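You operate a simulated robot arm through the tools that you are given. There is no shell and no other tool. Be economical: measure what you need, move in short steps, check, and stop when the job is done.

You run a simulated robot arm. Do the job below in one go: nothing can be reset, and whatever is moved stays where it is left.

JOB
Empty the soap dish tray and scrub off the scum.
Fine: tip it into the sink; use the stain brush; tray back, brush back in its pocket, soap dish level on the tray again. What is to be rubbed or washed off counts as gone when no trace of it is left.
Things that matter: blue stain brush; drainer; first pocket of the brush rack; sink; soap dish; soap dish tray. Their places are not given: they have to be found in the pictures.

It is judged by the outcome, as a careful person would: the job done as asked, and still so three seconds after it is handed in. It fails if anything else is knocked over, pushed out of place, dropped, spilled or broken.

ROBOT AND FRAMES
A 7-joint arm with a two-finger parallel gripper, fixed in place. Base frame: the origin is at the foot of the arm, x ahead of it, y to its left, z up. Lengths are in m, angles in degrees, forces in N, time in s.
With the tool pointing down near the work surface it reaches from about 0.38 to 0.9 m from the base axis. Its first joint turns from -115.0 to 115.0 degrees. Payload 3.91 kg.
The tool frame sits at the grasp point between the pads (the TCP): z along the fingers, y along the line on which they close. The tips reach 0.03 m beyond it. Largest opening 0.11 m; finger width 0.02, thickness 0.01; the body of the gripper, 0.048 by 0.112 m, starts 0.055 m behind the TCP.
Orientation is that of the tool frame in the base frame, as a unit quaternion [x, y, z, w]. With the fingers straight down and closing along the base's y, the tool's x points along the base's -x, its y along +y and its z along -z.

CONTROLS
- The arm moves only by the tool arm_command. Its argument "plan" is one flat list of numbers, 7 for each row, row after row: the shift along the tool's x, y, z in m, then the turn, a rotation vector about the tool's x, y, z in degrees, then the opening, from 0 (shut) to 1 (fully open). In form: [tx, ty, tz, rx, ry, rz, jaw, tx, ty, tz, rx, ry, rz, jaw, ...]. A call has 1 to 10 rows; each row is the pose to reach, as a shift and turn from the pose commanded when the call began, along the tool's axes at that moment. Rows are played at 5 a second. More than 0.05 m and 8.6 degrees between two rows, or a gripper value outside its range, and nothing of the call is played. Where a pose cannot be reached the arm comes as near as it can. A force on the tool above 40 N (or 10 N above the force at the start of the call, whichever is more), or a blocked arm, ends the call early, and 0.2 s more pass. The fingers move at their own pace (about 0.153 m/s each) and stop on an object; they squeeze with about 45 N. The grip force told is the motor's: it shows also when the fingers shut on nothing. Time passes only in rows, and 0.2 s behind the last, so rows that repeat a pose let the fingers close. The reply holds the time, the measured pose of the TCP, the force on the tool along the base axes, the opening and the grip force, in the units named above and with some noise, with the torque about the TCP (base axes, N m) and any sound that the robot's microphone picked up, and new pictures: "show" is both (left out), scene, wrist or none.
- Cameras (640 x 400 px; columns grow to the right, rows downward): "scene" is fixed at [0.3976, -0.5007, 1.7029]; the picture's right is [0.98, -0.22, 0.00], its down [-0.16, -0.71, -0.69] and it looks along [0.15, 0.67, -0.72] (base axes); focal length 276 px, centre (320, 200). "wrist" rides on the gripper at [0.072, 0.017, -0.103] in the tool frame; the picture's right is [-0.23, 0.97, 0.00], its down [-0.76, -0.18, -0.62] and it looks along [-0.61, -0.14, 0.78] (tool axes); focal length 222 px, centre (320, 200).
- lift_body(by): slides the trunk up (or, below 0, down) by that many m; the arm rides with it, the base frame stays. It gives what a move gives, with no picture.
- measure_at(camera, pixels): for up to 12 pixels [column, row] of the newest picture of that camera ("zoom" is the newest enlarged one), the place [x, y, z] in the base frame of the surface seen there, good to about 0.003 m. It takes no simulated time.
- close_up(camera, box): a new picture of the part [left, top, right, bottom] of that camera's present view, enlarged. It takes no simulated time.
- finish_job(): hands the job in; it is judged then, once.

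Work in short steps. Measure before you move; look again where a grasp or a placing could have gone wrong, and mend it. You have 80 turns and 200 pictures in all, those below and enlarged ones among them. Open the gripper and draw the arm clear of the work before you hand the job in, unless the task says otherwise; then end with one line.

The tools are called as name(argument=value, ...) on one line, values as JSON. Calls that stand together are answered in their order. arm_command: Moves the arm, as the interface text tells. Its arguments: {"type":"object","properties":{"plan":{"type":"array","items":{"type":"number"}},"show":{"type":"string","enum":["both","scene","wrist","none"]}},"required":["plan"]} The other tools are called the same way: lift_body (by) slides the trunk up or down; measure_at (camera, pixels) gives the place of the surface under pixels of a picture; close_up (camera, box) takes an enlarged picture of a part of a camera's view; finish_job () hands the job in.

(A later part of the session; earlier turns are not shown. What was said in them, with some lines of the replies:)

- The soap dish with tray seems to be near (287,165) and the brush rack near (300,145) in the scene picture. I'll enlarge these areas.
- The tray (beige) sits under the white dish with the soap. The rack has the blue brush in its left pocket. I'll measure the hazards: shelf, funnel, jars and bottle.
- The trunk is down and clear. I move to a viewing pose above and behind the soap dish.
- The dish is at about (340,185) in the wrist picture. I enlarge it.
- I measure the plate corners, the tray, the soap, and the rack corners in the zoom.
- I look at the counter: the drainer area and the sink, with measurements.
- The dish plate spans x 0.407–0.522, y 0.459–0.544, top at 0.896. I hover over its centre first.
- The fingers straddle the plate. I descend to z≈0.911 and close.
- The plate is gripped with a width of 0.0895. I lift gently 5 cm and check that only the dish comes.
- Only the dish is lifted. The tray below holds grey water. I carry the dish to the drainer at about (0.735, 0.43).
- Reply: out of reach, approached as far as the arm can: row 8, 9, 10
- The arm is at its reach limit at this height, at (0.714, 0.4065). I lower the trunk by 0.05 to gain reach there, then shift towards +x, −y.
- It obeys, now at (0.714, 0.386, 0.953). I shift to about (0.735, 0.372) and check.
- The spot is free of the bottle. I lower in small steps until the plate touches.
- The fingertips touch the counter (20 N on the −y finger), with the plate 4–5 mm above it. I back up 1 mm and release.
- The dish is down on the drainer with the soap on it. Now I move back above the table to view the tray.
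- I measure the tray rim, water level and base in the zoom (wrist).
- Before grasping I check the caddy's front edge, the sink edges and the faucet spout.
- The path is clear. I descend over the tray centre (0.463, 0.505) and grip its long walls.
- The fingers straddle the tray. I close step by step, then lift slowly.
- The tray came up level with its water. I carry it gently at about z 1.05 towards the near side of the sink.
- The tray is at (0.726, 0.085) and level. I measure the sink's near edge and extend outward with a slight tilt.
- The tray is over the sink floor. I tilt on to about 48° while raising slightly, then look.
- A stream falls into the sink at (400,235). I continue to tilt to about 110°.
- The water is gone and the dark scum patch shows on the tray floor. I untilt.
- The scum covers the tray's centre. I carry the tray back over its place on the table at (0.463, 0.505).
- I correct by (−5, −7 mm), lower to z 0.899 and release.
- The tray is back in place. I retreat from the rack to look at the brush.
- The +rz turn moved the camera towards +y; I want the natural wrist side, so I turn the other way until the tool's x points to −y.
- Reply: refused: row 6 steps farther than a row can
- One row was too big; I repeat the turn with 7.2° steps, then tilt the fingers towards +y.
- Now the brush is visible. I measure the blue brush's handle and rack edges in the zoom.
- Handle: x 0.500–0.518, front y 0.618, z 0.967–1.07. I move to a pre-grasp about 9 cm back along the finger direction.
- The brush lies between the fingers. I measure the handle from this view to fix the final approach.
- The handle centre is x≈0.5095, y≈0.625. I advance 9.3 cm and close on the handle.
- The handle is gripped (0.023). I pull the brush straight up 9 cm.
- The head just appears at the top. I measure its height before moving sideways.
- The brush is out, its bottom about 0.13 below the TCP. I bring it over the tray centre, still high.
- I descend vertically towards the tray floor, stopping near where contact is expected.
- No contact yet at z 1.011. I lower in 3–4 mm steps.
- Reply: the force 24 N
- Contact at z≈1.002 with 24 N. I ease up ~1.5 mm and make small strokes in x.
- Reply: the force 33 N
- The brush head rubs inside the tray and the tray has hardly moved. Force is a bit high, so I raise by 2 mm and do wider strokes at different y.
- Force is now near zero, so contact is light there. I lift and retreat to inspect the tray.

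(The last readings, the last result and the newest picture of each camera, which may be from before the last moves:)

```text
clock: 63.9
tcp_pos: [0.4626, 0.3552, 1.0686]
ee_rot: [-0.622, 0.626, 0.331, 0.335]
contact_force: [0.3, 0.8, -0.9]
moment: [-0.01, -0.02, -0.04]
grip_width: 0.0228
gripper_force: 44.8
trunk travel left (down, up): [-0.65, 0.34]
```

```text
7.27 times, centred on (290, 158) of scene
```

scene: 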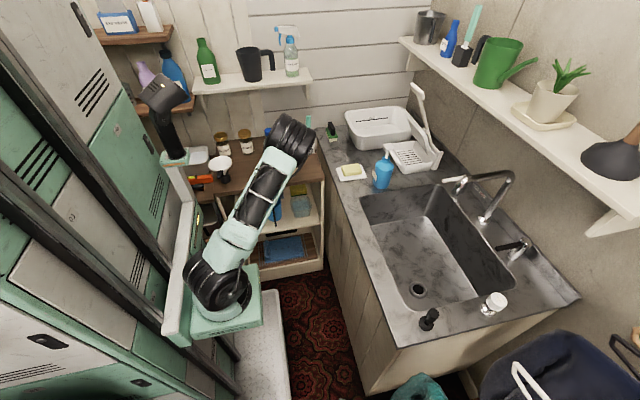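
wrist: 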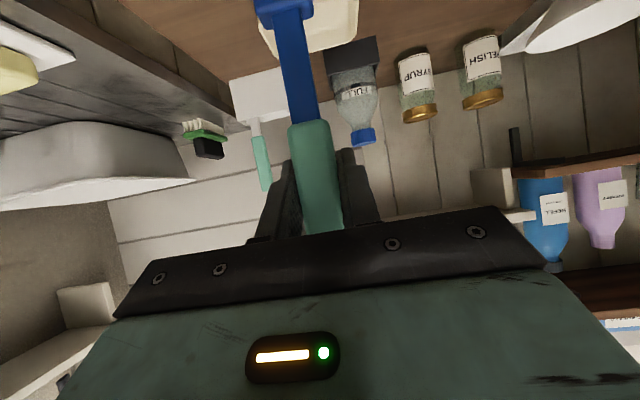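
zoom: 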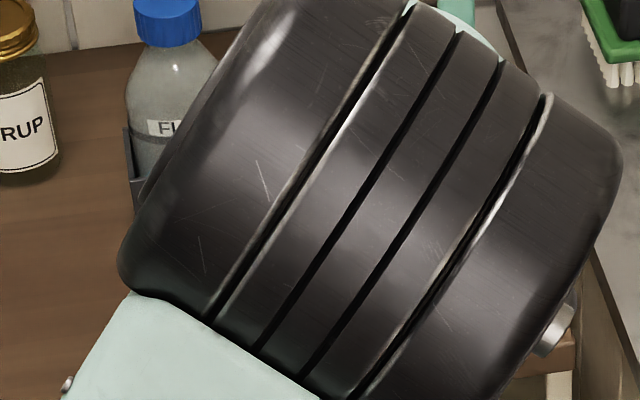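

The brush hides the tray. I shift +x by 0.10 so that the tray shows right of the brush.

arm_command(plan=[0, -0.035, 0, 0, 0, 0, 0.05, 0.005, -0.07, -0.02, 0, 0, 0, 0.05, 0.01, -0.1, -0.04, 0, 0, 0, 0.05, 0.01, -0.1, -0.04, 0, 0, 0, 0.05])

close_up(camera="wrist", box=[270, 0, 430, 100])

close_up(camera="scene", box=[255, 130, 325, 185])

```text
clock: 64.9
tcp_pos: [0.5624, 0.3149, 1.0828]
ee_rot: [-0.622, 0.625, 0.331, 0.335]
contact_force: [0.5, -0.2, -0.7]
moment: [0.01, 0.02, 0.03]
grip_width: 0.0231
gripper_force: 44.9
trunk travel left (down, up): [-0.65, 0.34]
```

scene: 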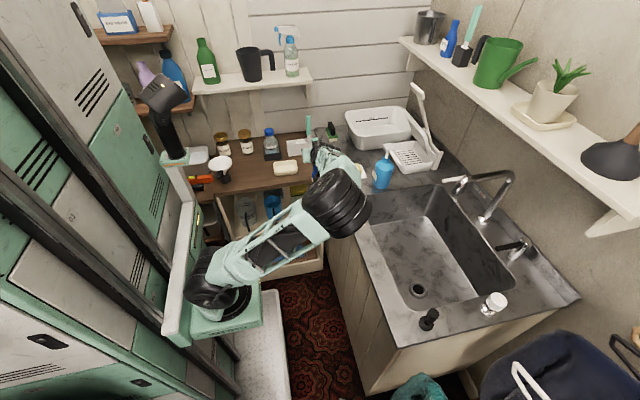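
wrist: 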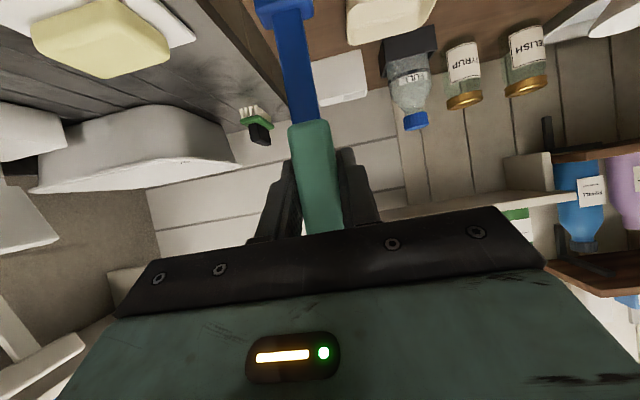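

```text
4.00 times, centred on (350, 50) of wrist
```

zoom: 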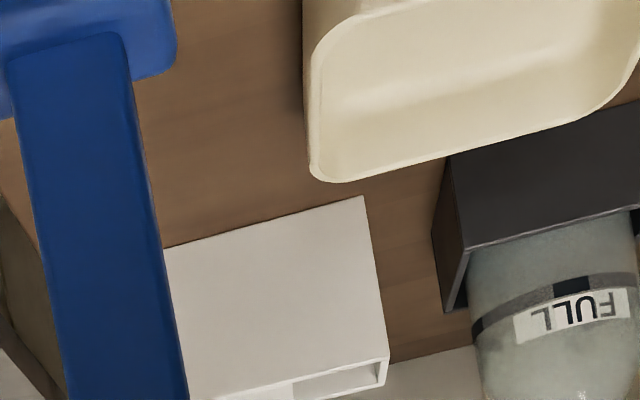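

```text
7.27 times, centred on (290, 158) of scene
```

zoom: 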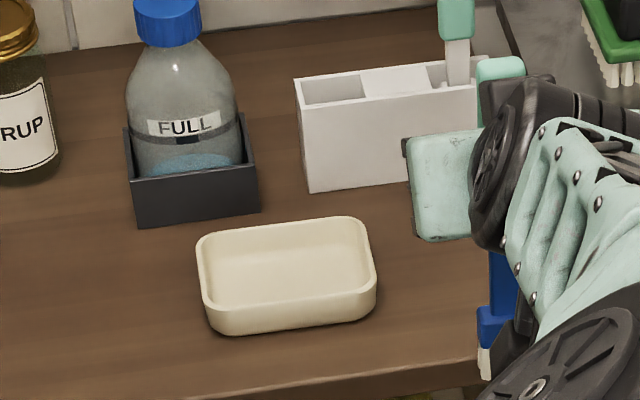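

The tray looks clean. I enlarge further to look for any trace.

close_up(camera="scene", box=[274, 156, 304, 178])

measure_at(camera="scene", pixels=[[277, 164], [283, 175], [295, 172], [294, 162], [287, 167], [284, 163]])

```text
16.00 times, centred on (289, 167) of scene
```

zoom: 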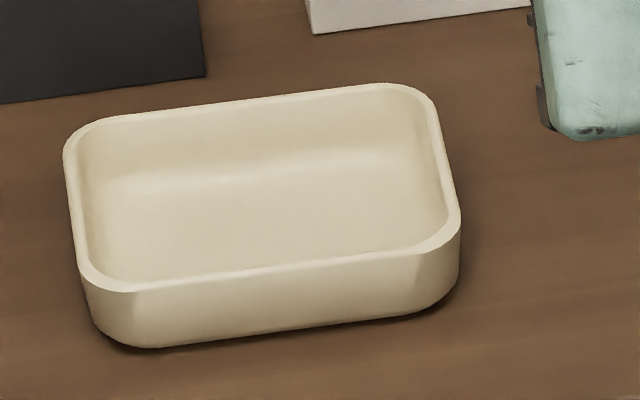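

```text
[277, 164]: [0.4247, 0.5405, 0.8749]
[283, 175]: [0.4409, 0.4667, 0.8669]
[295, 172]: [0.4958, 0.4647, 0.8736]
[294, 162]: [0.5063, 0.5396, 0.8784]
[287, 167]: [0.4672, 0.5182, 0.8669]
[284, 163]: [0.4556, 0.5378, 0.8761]
```

It looks clean, but the front wall hides part of the floor. I tip the hand down for a steeper wrist view of the tray.

arm_command(plan=[-0.022, 0, 0.008, 0, 8, 0, 0.05, -0.044, 0, 0.016, 0, 16, 0, 0.05, -0.066, 0, 0.024, 0, 24, 0, 0.05, -0.088, 0, 0.032, 0, 32, 0, 0.05, -0.109, 0, 0.039, 0, 40, 0, 0.05, -0.109, 0, 0.039, 0, 40, 0, 0.05], show="wrist")

close_up(camera="wrist", box=[310, 10, 450, 110])

```text
clock: 66.3
tcp_pos: [0.5607, 0.4099, 1.1505]
ee_rot: [-0.698, 0.702, 0.097, 0.1]
contact_force: [-0.7, -0.2, -0.6]
moment: [0.04, 0.02, -0.02]
grip_width: 0.0229
gripper_force: 45.3
trunk travel left (down, up): [-0.65, 0.34]
```

wrist: 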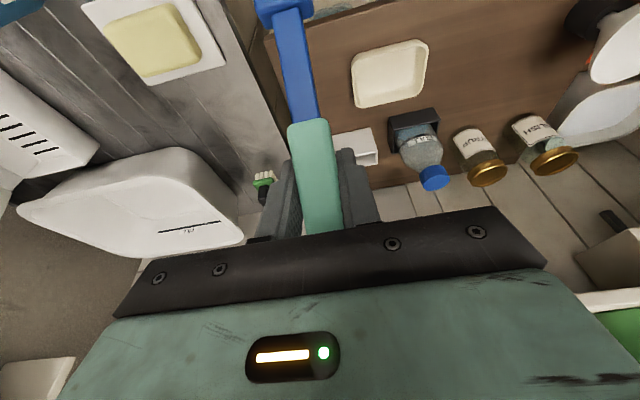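

```text
4.00 times, centred on (380, 60) of wrist
```

zoom: 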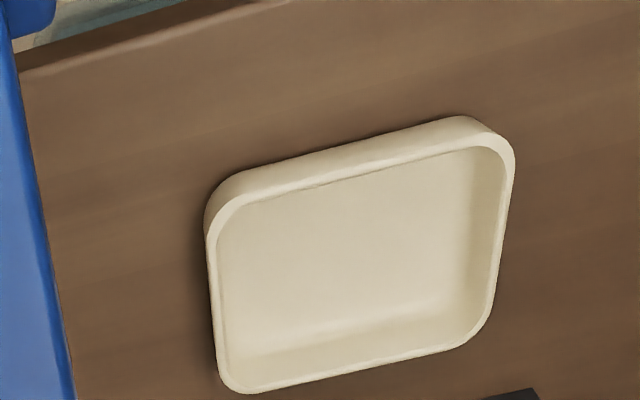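

The floor looks clean. I check the thin dark line at the front inner edge with a closer picture.

close_up(camera="wrist", box=[355, 35, 440, 90])

```text
7.27 times, centred on (398, 62) of wrist
```

zoom: 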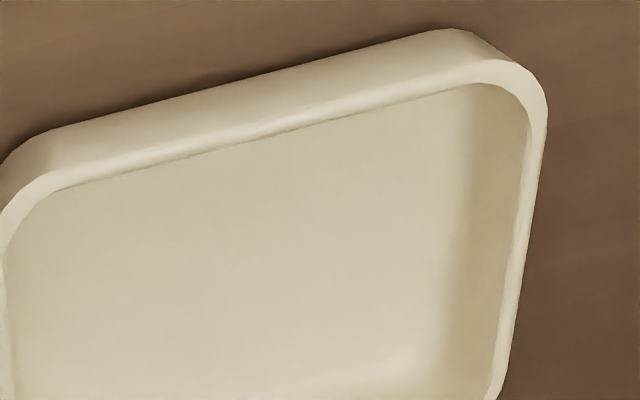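

The tray is spotless. I tilt back to 55° and bring the brush in front of the rack.

arm_command(plan=[-0.016, 0.01, 0.0096, 0, -8, 0, 0.05, -0.032, 0.02, 0.019, 0, -16, 0, 0.05, -0.048, 0.03, 0.029, 0, -24, 0, 0.05, -0.064, 0.04, 0.038, 0, -32, 0, 0.05, -0.08, 0.051, 0.048, 0, -40, 0, 0.05, -0.08, 0.051, 0.048, 0, -40, 0, 0.05], show="none")

```text
clock: 67.7
tcp_pos: [0.5118, 0.5006, 1.127]
ee_rot: [-0.622, 0.625, 0.332, 0.335]
contact_force: [0.3, -0.3, -0.8]
moment: [-0.01, -0.02, 0.03]
grip_width: 0.0232
gripper_force: 44.6
trunk travel left (down, up): [-0.65, 0.34]
```

I move forward 12.6 cm to right above the first pocket and check alignment.

arm_command(plan=[-0.024, 0.0005, 0.0344, 0, 0, 0, 0.05, -0.048, 0.001, 0.0688, 0, 0, 0, 0.05, -0.0723, 0.0015, 0.1032, 0, 0, 0, 0.05, -0.0723, 0.0015, 0.1032, 0, 0, 0, 0.05])

measure_at(camera="wrist", pixels=[[283, 5], [290, 40], [300, 90], [310, 130], [320, 170]])

```text
clock: 68.7
tcp_pos: [0.5097, 0.6265, 1.1295]
ee_rot: [-0.622, 0.626, 0.33, 0.335]
contact_force: [0.0, -0.7, -0.3]
moment: [0.04, 0.05, 0.03]
grip_width: 0.0231
gripper_force: 44.7
trunk travel left (down, up): [-0.65, 0.34]
```

scene: 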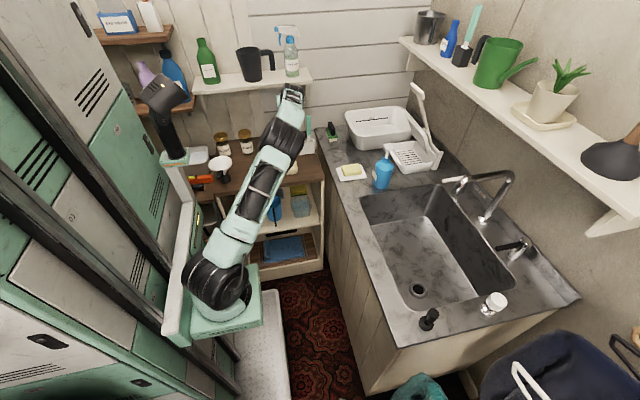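
wrist: 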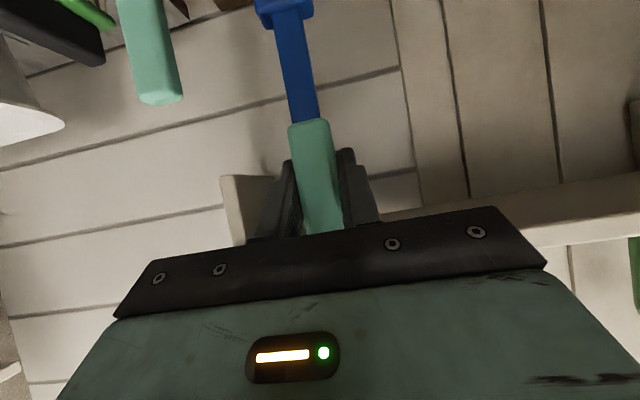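

```text
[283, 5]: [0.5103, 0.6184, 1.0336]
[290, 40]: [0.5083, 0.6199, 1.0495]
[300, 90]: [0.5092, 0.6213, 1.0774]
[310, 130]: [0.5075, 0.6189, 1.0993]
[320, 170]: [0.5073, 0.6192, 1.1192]
```

The brush is aligned as when it was drawn. I lower 9 cm first and read the force.

arm_command(plan=[0.0246, 0, 0.0172, 0, 0, 0, 0.05, 0.0491, 0, 0.0344, 0, 0, 0, 0.05, 0.0573, 0, 0.0402, 0, 0, 0, 0.05, 0.0655, 0, 0.0459, 0, 0, 0, 0.05, 0.0737, 0, 0.0517, 0, 0, 0, 0.05])

close_up(camera="wrist", box=[180, 0, 380, 130])

```text
clock: 69.9
tcp_pos: [0.5119, 0.6271, 1.0394]
ee_rot: [-0.623, 0.626, 0.331, 0.334]
contact_force: [0.5, -0.1, -0.3]
moment: [0.0, 0.0, -0.01]
grip_width: 0.0228
gripper_force: 45.0
trunk travel left (down, up): [-0.65, 0.34]
```

scene: 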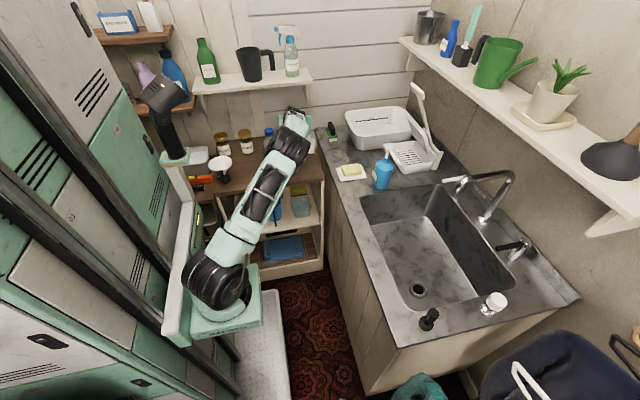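
wrist: 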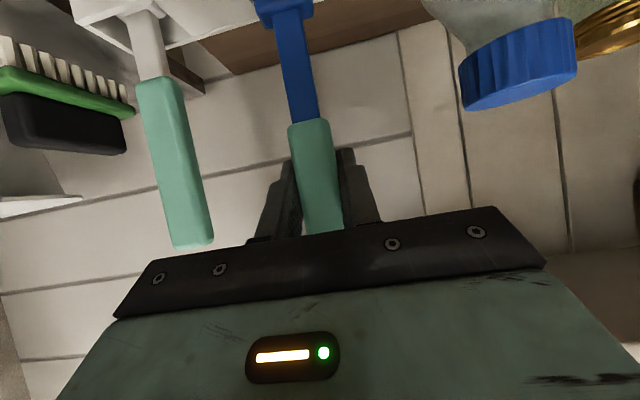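

```text
3.08 times, centred on (280, 65) of wrist
```

zoom: 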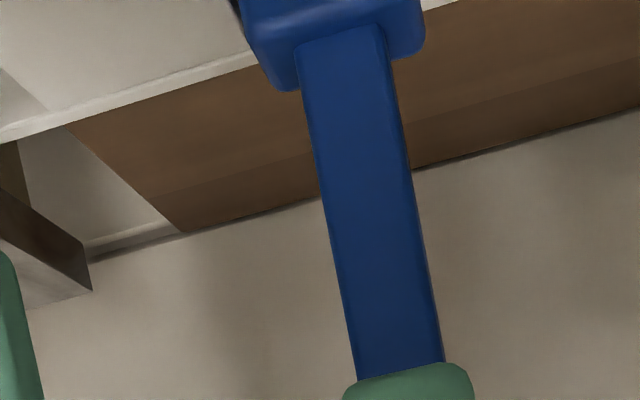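

No force yet. I lower the remaining ~4.2 cm in small rows.

arm_command(plan=[0.0082, 0.001, 0.0057, 0, 0, 0, 0.05, 0.0164, 0.001, 0.0115, 0, 0, 0, 0.05, 0.0229, 0.001, 0.0161, 0, 0, 0, 0.05, 0.0287, 0.001, 0.02, 0, 0, 0, 0.05, 0.0344, 0.001, 0.0241, 0, 0, 0, 0.05])

close_up(camera="wrist", box=[180, 0, 380, 130])

```text
clock: 71.1
tcp_pos: [0.5102, 0.6301, 0.9977]
ee_rot: [-0.623, 0.625, 0.332, 0.333]
contact_force: [-0.9, -0.3, -0.8]
moment: [-0.01, 0.02, 0.02]
grip_width: 0.0228
gripper_force: 45.0
trunk travel left (down, up): [-0.65, 0.34]
```

scene: 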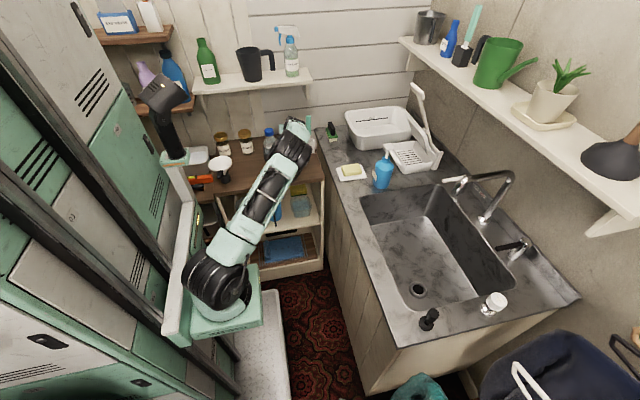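
wrist: 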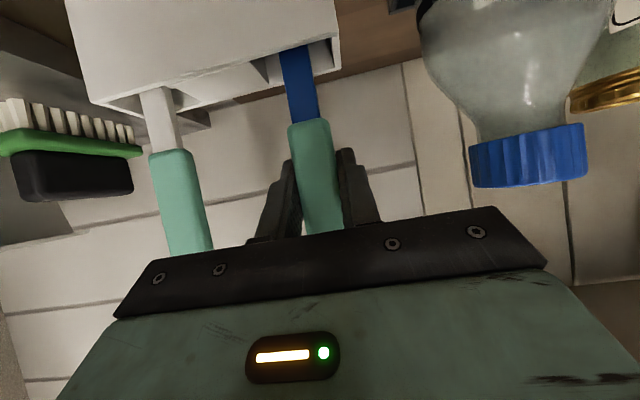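

```text
3.08 times, centred on (280, 65) of wrist
```

zoom: 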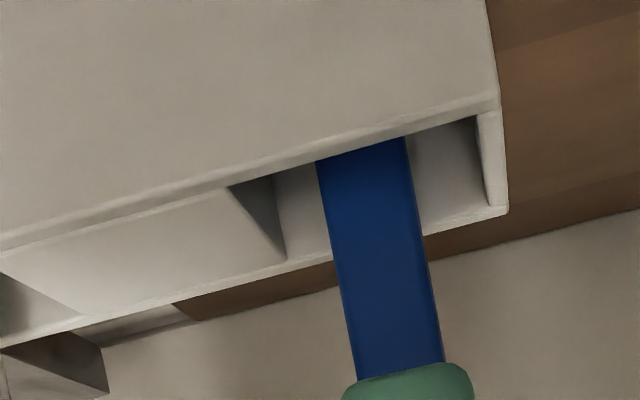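

The brush is back in its pocket. I go 3 mm lower, open the fingers partly, and back out along the finger axis.

arm_command(plan=[0.0016, 0, 0.0012, 0, 0, 0, 0.05, 0.0025, 0, 0.0017, 0, 0, 0, 0.05, 0.0025, 0, 0.0017, 0, 0, 0, 0.25, 0.0025, 0, 0.0017, 0, 0, 0, 0.5, 0.0025, 0, 0.0017, 0, 0, 0, 0.5, 0.0025, 0, -0.04, 0, 0, 0, 0.5, 0.0025, 0, -0.085, 0, 0, 0, 0.5, 0.0025, 0, -0.13, 0, 0, 0, 0.5, 0.0025, 0, -0.175, 0, 0, 0, 0.5])

close_up(camera="wrist", box=[200, 20, 400, 220])

```text
clock: 73.1
tcp_pos: [0.5099, 0.4837, 1.092]
ee_rot: [-0.623, 0.625, 0.331, 0.334]
contact_force: [0.4, 0.6, -0.5]
moment: [0.0, 0.02, -0.01]
grip_width: 0.0549
gripper_force: 0.2
trunk travel left (down, up): [-0.65, 0.34]
```

scene: 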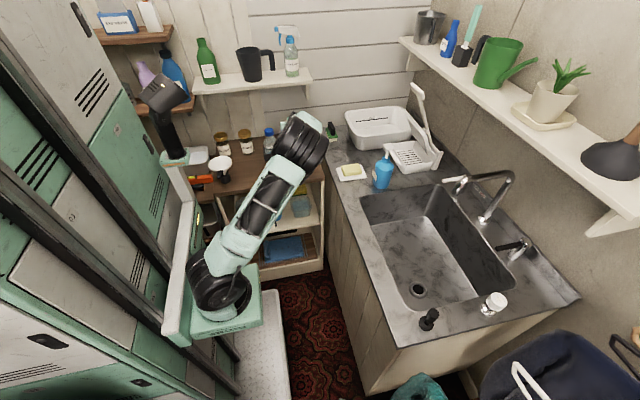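
wrist: 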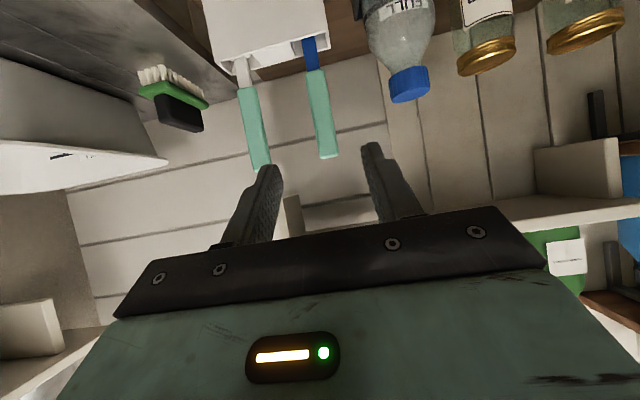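

```text
2.00 times, centred on (300, 120) of wrist
```

zoom: 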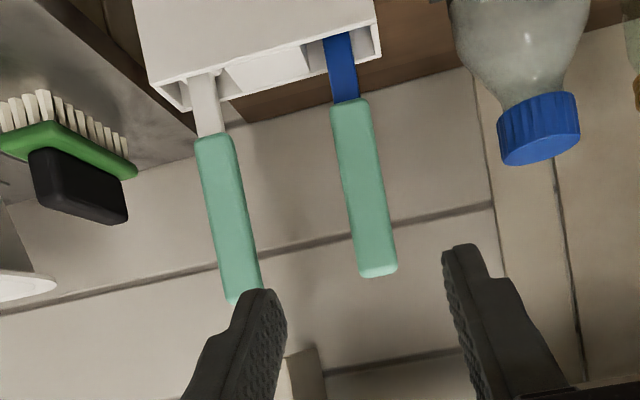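

The brush stands in its pocket. I retreat and bring the fingers back to straight down.

arm_command(plan=[0.008, 0, -0.012, 0, 8, 0, 0.5, 0.016, 0, -0.024, 0, 16, 0, 0.5, 0.024, 0, -0.035, 0, 24, 0, 0.5, 0.032, 0, -0.047, 0, 32, 0, 0.5, 0.04, 0, -0.059, 0, 40, 0, 0.5, 0.049, 0, -0.07, 0, 48, 0, 0.5, 0.0574, 0, -0.082, 0, 55, 0, 0.5], show="none")

arm_command(plan=[0, 0, 0, 0, 0, 8, 0.6, 0, 0, 0, 0, 0, 16, 0.7, 0, 0, 0, 0, 0, 24, 0.8, 0, 0, 0, 0, 0, 32, 0.9, 0, 0, 0, 0, 0, 40, 1, 0, 0, 0, 0, 0, 48, 1, 0, 0, 0, 0, 0, 56, 1, 0, 0, 0, 0, 0, 64, 1, 0, 0, 0, 0, 0, 72, 1, 0, 0, 0, 0, 0, 80, 1])

close_up(camera="scene", box=[255, 110, 375, 190])

```text
clock: 74.7
tcp_pos: [0.5094, 0.3825, 1.0902]
ee_rot: [-0.704, 0.71, 0.005, 0.007]
contact_force: [-0.4, 0.2, -0.9]
moment: [-0.02, -0.01, -0.03]
grip_width: 0.0552
gripper_force: 0.0
trunk travel left (down, up): [-0.65, 0.34]
```

```text
clock: 76.9
tcp_pos: [0.5095, 0.3839, 1.0908]
ee_rot: [-0.083, 0.996, 0.01, 0.001]
contact_force: [-0.4, 0.3, -0.1]
moment: [-0.03, 0.0, -0.01]
grip_width: 0.1099
gripper_force: 0.1
trunk travel left (down, up): [-0.65, 0.34]
```

scene: 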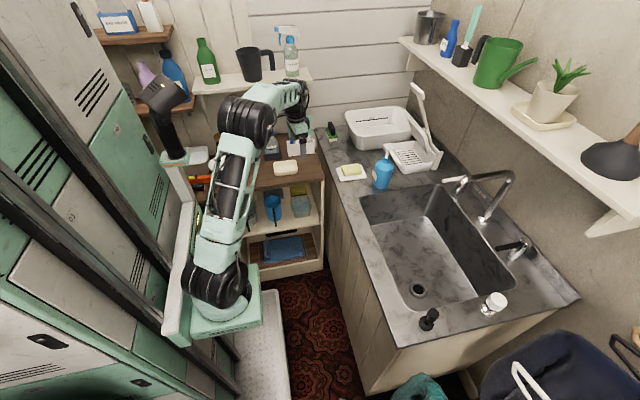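
wrist: 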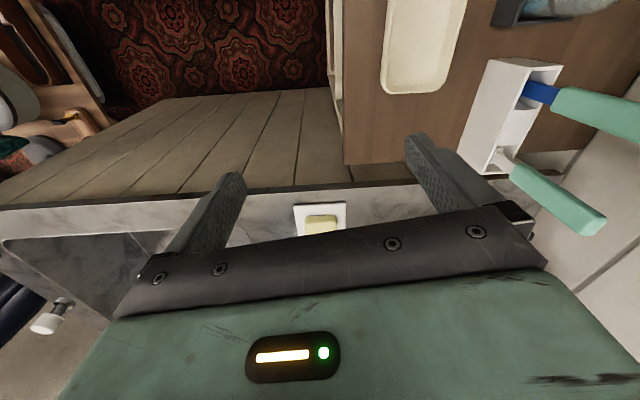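

```text
5.00 times, centred on (315, 150) of scene
```

zoom: 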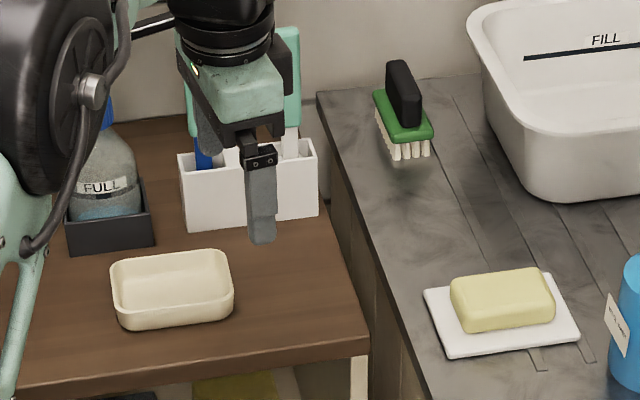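

I measure the dish corners and the tray rim before picking the dish up.

measure_at(camera="zoom", pixels=[[428, 293], [450, 352], [576, 335], [500, 345], [114, 268], [125, 312], [228, 296], [226, 255], [172, 318], [232, 275], [181, 160], [317, 150]])

```text
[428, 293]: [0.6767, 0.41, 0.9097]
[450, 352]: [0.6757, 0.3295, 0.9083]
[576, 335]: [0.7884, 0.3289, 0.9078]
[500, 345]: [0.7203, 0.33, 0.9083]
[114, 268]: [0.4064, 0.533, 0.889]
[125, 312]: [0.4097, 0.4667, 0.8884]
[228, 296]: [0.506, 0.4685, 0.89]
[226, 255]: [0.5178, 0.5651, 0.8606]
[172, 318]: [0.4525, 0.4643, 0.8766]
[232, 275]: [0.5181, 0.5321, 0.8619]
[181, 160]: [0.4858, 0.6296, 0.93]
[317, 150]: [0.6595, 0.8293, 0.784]
```

The dish centre is (0.732, 0.371), with its top at 0.908. I finish the yaw, correct the 1° tilt and hover above it.

arm_command(plan=[-0.036, -0.008, 0.01, 0, 0, 2, 1, -0.073, -0.016, 0.02, 0, 0, 4, 1, -0.11, -0.024, 0.03, 0.5, 0, 6, 1, -0.146, -0.033, 0.04, 1.1, 0, 8, 1, -0.182, -0.041, 0.05, 1.1, 0, 10, 1, -0.2187, -0.0488, 0.06, 1.1, 0, 10, 1, -0.2187, -0.0488, 0.06, 1.1, 0, 10, 1])

close_up(camera="scene", box=[310, 130, 410, 200])

```text
clock: 78.5
tcp_pos: [0.7294, 0.3694, 1.0283]
ee_rot: [0.002, 1.0, 0.0, 0.001]
contact_force: [-0.2, -0.3, 0.5]
moment: [0.0, -0.03, -0.03]
grip_width: 0.11
gripper_force: 0.0
out of reach, approached as far as the arm can: row 6, 7
trunk travel left (down, up): [-0.65, 0.34]
```

scene: 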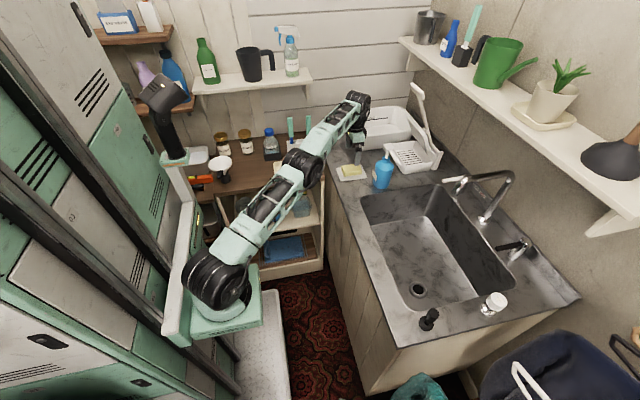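
wrist: 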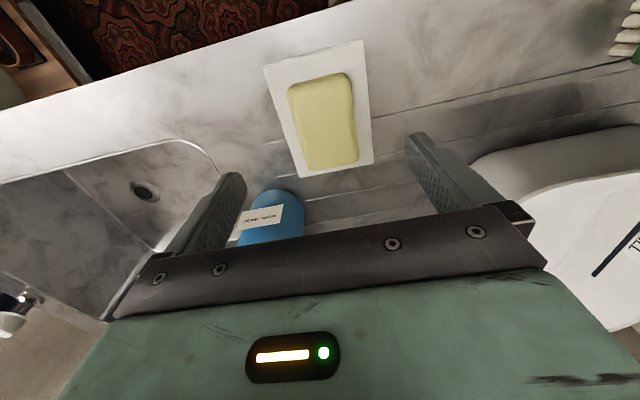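

```text
5.71 times, centred on (360, 165) of scene
```

zoom: 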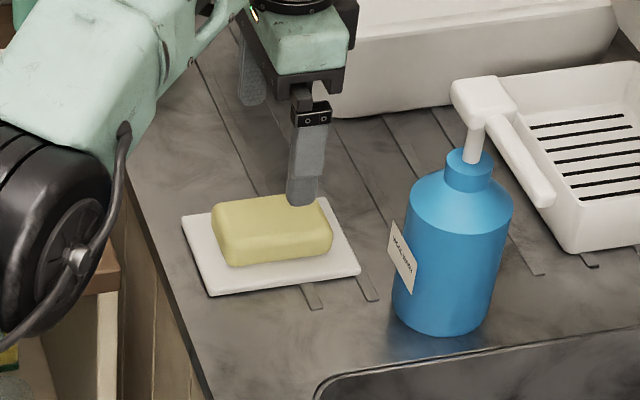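

The hand is straight now. I descend to z≈0.934 over the dish.

arm_command(plan=[0, 0.002, 0.03, 0, 0, 0, 1, -0.002, 0.002, 0.06, 0, 0, 0, 1, -0.003, 0.002, 0.082, 0, 0, 0, 1, -0.003, 0.002, 0.091, 0, 0, 0, 1, -0.003, 0.002, 0.094, 0, 0, 0, 1])

close_up(camera="scene", box=[320, 140, 400, 196])

```text
clock: 79.7
tcp_pos: [0.7337, 0.3724, 0.9365]
ee_rot: [0.003, 1.0, 0.0, 0.002]
contact_force: [0.5, -0.3, -1.4]
moment: [-0.02, -0.02, 0.04]
grip_width: 0.1098
gripper_force: 0.1
trunk travel left (down, up): [-0.65, 0.34]
```

scene: 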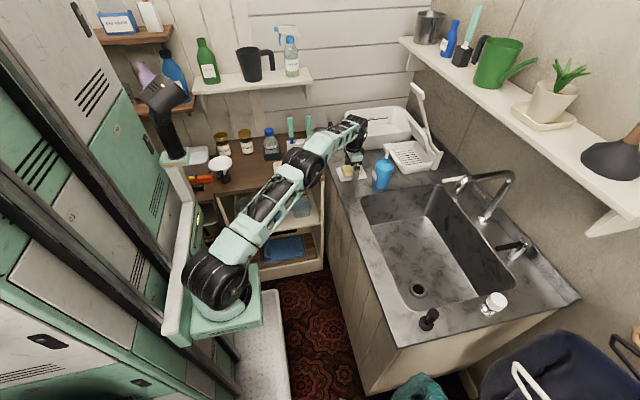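
wrist: 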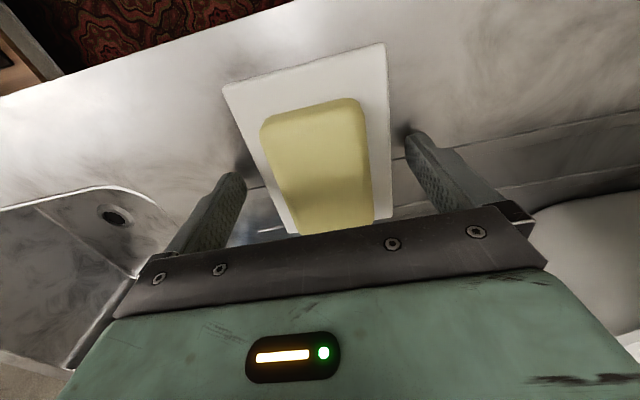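

```text
7.14 times, centred on (360, 168) of scene
```

zoom: 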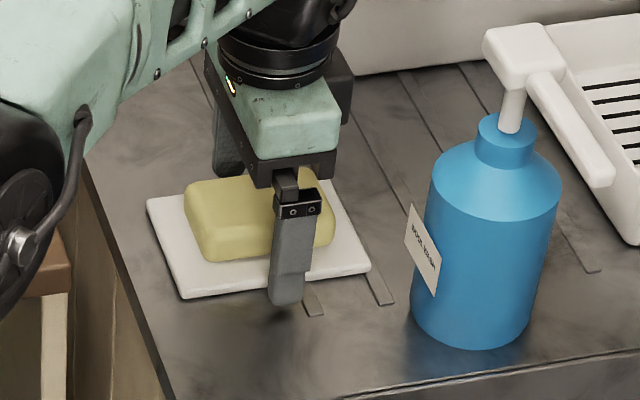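

The tips are about 5 mm above the counter. I lower 4.5 mm and close gently.

arm_command(plan=[0, 0, 0.003, 0, 0, 0, 1, 0, 0, 0.0045, 0, 0, 0, 1, 0, 0, 0.0045, 0, 0, 0, 0.9, 0, 0, 0.0045, 0, 0, 0, 0.82, 0, 0, 0.0045, 0, 0, 0, 0.7, 0, 0, 0.0045, 0, 0, 0, 0.5, 0, 0, 0.0045, 0, 0, 0, 0.5])

close_up(camera="scene", box=[320, 140, 400, 196])

```text
clock: 81.3
tcp_pos: [0.7331, 0.3718, 0.9316]
ee_rot: [0.002, 1.0, 0.001, 0.002]
contact_force: [-0.7, 1.3, 0.1]
moment: [0.22, -0.06, 0.0]
grip_width: 0.0897
gripper_force: 45.3
trunk travel left (down, up): [-0.65, 0.34]
```

scene: 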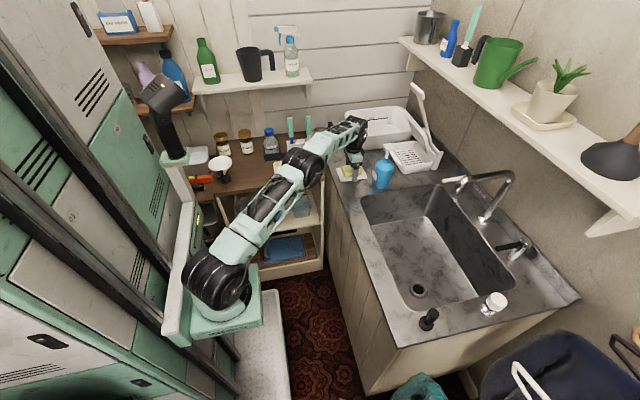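
wrist: 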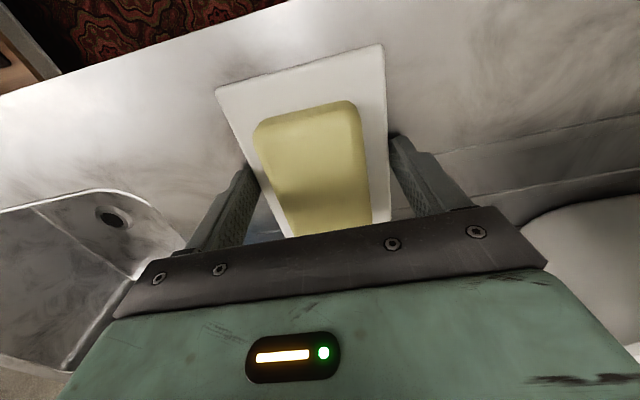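

```text
7.14 times, centred on (360, 168) of scene
```

zoom: 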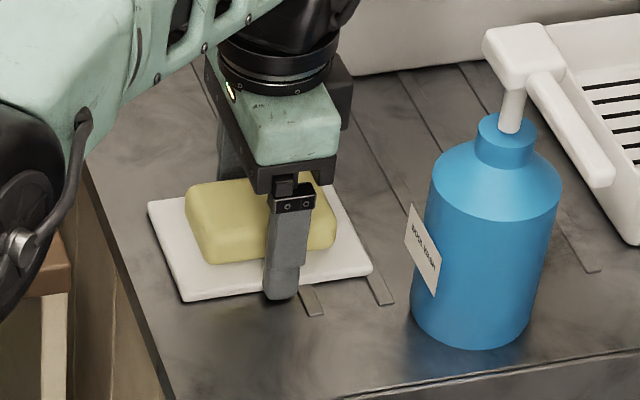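

Gripped at 0.0897. I lift slowly 6 cm and check the grip.

arm_command(plan=[0, 0, -0.004, 0, 0, 0, 0.5, 0, 0, -0.012, 0, 0, 0, 0.5, 0, 0, -0.025, 0, 0, 0, 0.5, 0, 0, -0.04, 0, 0, 0, 0.5, 0, 0, -0.06, 0, 0, 0, 0.5], show="wrist")

close_up(camera="scene", box=[320, 120, 400, 186])

```text
clock: 82.5
tcp_pos: [0.7327, 0.3715, 0.992]
ee_rot: [0.003, 1.0, 0.001, 0.002]
contact_force: [0.1, -0.3, -2.8]
moment: [0.03, 0.03, -0.01]
grip_width: 0.0895
gripper_force: 44.9
trunk travel left (down, up): [-0.65, 0.34]
```

wrist: 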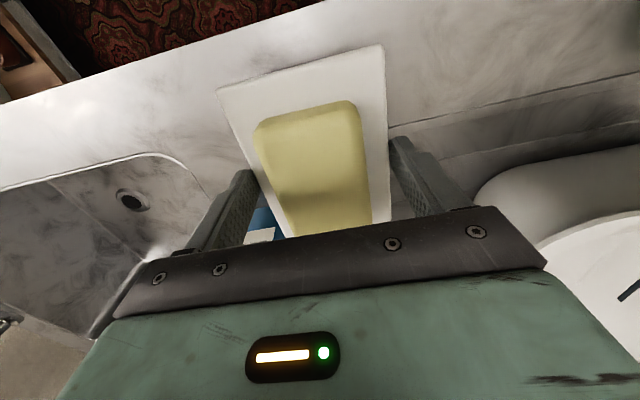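

```text
6.06 times, centred on (360, 153) of scene
```

zoom: 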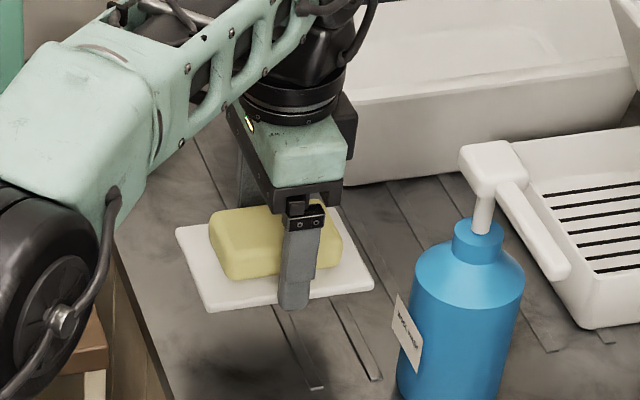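

The dish is level in the grip. I carry it back over the tray.

arm_command(plan=[0.015, 0.002, -0.01, 0, 0, 0, 0.5, 0.045, 0.008, -0.02, 0, 0, 0, 0.5, 0.08, 0.02, -0.02, 0, 0, 0, 0.5, 0.115, 0.035, -0.02, 0, 0, 0, 0.5, 0.15, 0.055, -0.02, 0, 0, 0, 0.5, 0.185, 0.078, -0.02, 0, 0, 0, 0.5, 0.218, 0.1, -0.02, 0, 0, 0, 0.5, 0.248, 0.12, -0.02, 0, 0, 0, 0.5, 0.269, 0.1325, -0.01, 0, 0, 0, 0.5, 0.269, 0.1325, 0.0, 0, 0, 0, 0.5])

close_up(camera="scene", box=[260, 120, 330, 185])

```text
clock: 84.7
tcp_pos: [0.4659, 0.506, 0.9899]
ee_rot: [0.004, 1.0, 0.001, 0.002]
contact_force: [1.0, 0.8, -3.3]
moment: [0.02, 0.01, 0.03]
grip_width: 0.0895
gripper_force: 45.3
trunk travel left (down, up): [-0.65, 0.34]
```

scene: 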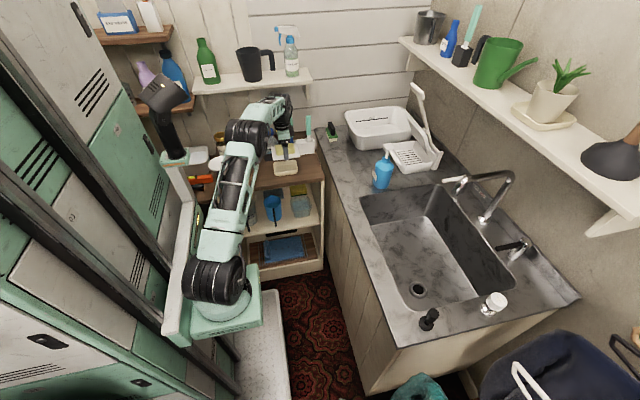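
wrist: 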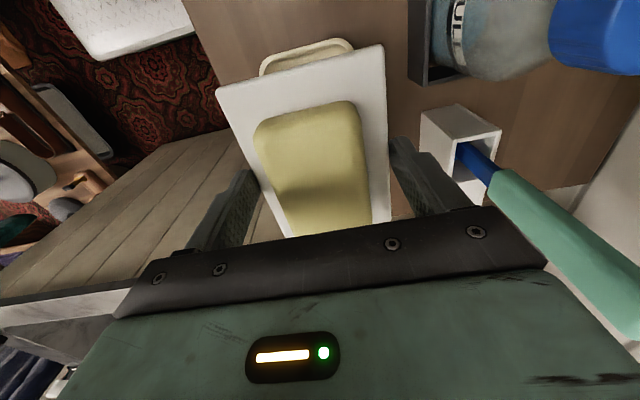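

```text
6.15 times, centred on (295, 152) of scene
```

zoom: 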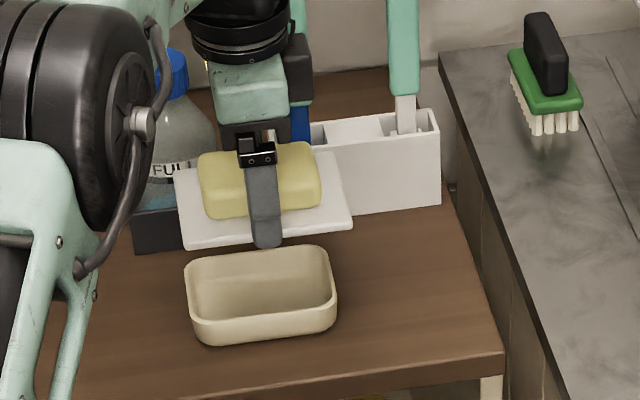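

I measure plate corners and tray rim in the zoom for exact alignment.

measure_at(camera="zoom", pixels=[[187, 246], [349, 226], [180, 180], [187, 275], [193, 318], [334, 290], [330, 258], [265, 318], [265, 337]])

```text
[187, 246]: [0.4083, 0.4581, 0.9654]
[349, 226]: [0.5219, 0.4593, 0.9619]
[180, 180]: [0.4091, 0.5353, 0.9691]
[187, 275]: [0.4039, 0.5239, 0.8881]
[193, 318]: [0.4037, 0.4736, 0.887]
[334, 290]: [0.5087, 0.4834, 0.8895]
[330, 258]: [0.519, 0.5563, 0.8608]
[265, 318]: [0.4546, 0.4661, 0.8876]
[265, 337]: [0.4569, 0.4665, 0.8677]
```

The plate centre is (0.465, 0.503) and the tray centre about (0.458, 0.505). I shift −6 mm in x, +1.5 mm in y, and lower to just above the rim.

arm_command(plan=[0.003, 0.001, 0.02, 0, 0, 0, 0.5, 0.006, 0.0015, 0.04, 0, 0, 0, 0.5, 0.006, 0.0015, 0.055, 0, 0, 0, 0.5, 0.006, 0.0015, 0.063, 0, 0, 0, 0.5, 0.006, 0.0015, 0.067, 0, 0, 0, 0.5], show="none")

close_up(camera="scene", box=[260, 140, 320, 185])

```text
clock: 85.9
tcp_pos: [0.4593, 0.5068, 0.9231]
ee_rot: [0.002, 1.0, 0.001, 0.001]
contact_force: [0.5, 0.5, -2.8]
moment: [-0.01, 0.01, 0.0]
grip_width: 0.0897
gripper_force: 44.6
trunk travel left (down, up): [-0.65, 0.34]
```

```text
8.89 times, centred on (290, 162) of scene
```

zoom: 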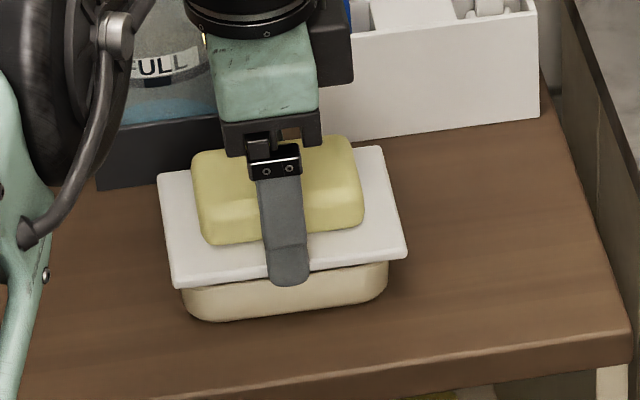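

The plate sits just above the rim, centred well. I lower in 1–2 mm steps until touch.

arm_command(plan=[0, 0, 0.0015, 0, 0, 0, 0.5, 0, 0, 0.003, 0, 0, 0, 0.5, 0, 0, 0.0042, 0, 0, 0, 0.5], show="none")

```text
clock: 86.7
tcp_pos: [0.4592, 0.5059, 0.919]
ee_rot: [0.003, 1.0, 0.001, 0.002]
contact_force: [-0.2, -0.6, -2.1]
moment: [0.0, -0.04, 0.04]
grip_width: 0.0898
gripper_force: 45.0
trunk travel left (down, up): [-0.65, 0.34]
```

arm_command(plan=[0, 0, 0.0012, 0, 0, 0, 0.5, 0, 0, 0.0024, 0, 0, 0, 0.5], show="none")

```text
clock: 87.3
tcp_pos: [0.4593, 0.5072, 0.9188]
ee_rot: [0.003, 1.0, 0.002, 0.003]
contact_force: [0.3, -2.2, 15.6]
moment: [-0.82, 0.42, 0.05]
grip_width: 0.0894
gripper_force: 44.9
trunk travel left (down, up): [-0.65, 0.34]
```

The plate touches the rim (≈18 N). I ease up 1.5 mm, open slowly, and rise.

arm_command(plan=[0, 0, -0.0015, 0, 0, 0, 0.5, 0, 0, -0.0015, 0, 0, 0, 0.83, 0, 0, -0.0015, 0, 0, 0, 0.88, 0, 0, -0.0015, 0, 0, 0, 1, 0, 0, -0.0015, 0, 0, 0, 1, 0, 0, -0.03, 0, 0, 0, 1, 0, 0, -0.07, 0, 0, 0, 1, 0, 0, -0.11, 0, 0, 0, 1], show="wrist")

close_up(camera="scene", box=[260, 130, 330, 185])

```text
clock: 89.1
tcp_pos: [0.4578, 0.5077, 1.0262]
ee_rot: [0.002, 1.0, 0.001, 0.002]
contact_force: [0.4, -0.7, -0.7]
moment: [0.02, 0.02, -0.03]
grip_width: 0.1098
gripper_force: 0.0
trunk travel left (down, up): [-0.65, 0.34]
```

wrist: 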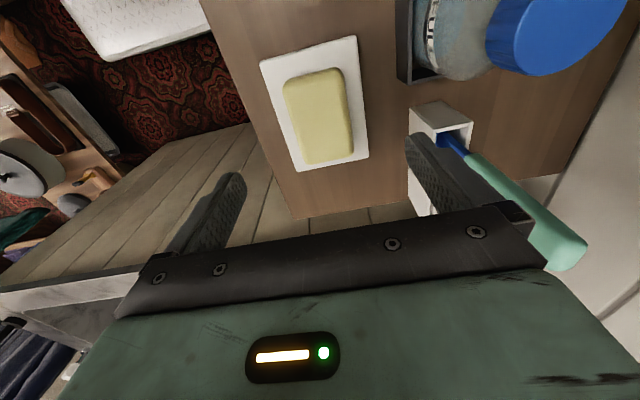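

```text
7.27 times, centred on (295, 158) of scene
```

zoom: 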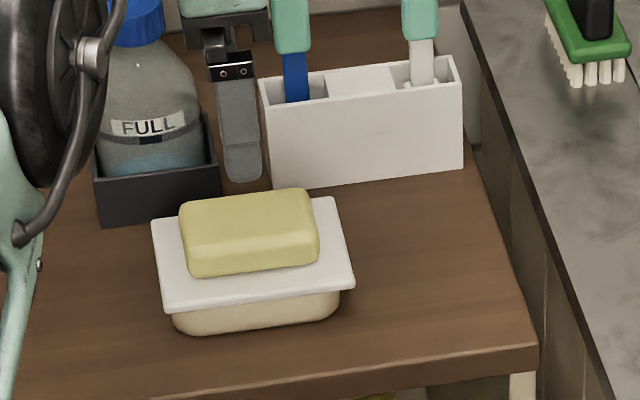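

The dish rests level on the tray. I draw the arm clear towards −y and up.

arm_command(plan=[0, -0.03, -0.03, 0, 0, 0, 1, 0, -0.065, -0.05, 0, 0, 0, 1, 0, -0.105, -0.06, 0, 0, 0, 1, 0, -0.145, -0.06, 0, 0, 0, 1, 0, -0.185, -0.06, 0, 0, 0, 1, 0, -0.225, -0.06, 0, 0, 0, 1])

close_up(camera="scene", box=[250, 100, 340, 185])

measure_at(camera="scene", pixels=[[282, 160], [283, 170], [299, 168], [298, 160]])

```text
clock: 90.5
tcp_pos: [0.4571, 0.2825, 1.0863]
ee_rot: [0.003, 1.0, -0.001, 0.002]
contact_force: [-0.1, -0.1, 0.9]
moment: [-0.04, -0.01, -0.05]
grip_width: 0.1099
gripper_force: 0.1
trunk travel left (down, up): [-0.65, 0.34]
```

scene: 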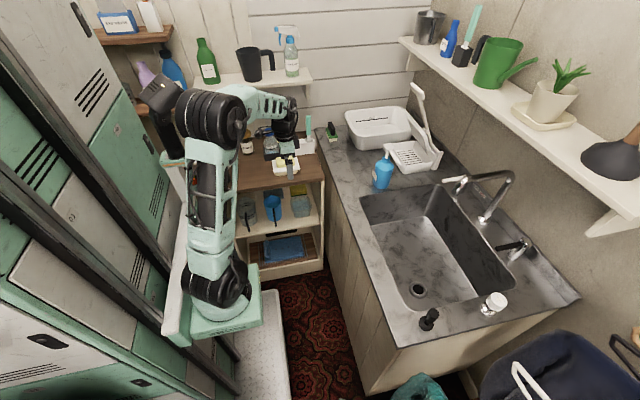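
wrist: 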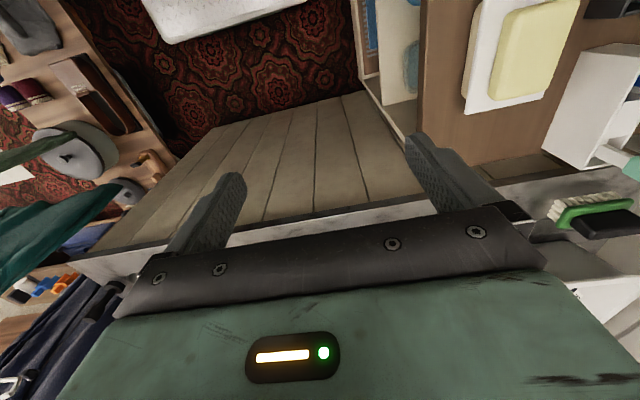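

```text
4.71 times, centred on (295, 142) of scene
```

zoom: 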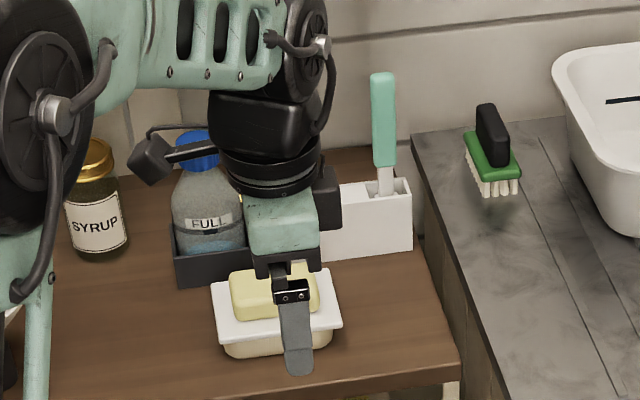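

```text
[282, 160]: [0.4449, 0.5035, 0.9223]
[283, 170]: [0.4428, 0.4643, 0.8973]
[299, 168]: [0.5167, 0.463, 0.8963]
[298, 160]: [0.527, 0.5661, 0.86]
```

The plate is level (0.897/0.896 across), the brush is in its pocket, the tray is clean and back in place, and the arm is clear. I hand in the job.

finish_job()

```text
The job is handed in.
```

The tray was emptied into the sink and scrubbed until no scum showed. It is back within about 5 mm of its old spot, with the soap dish level on it and the blue brush in its first pocket.
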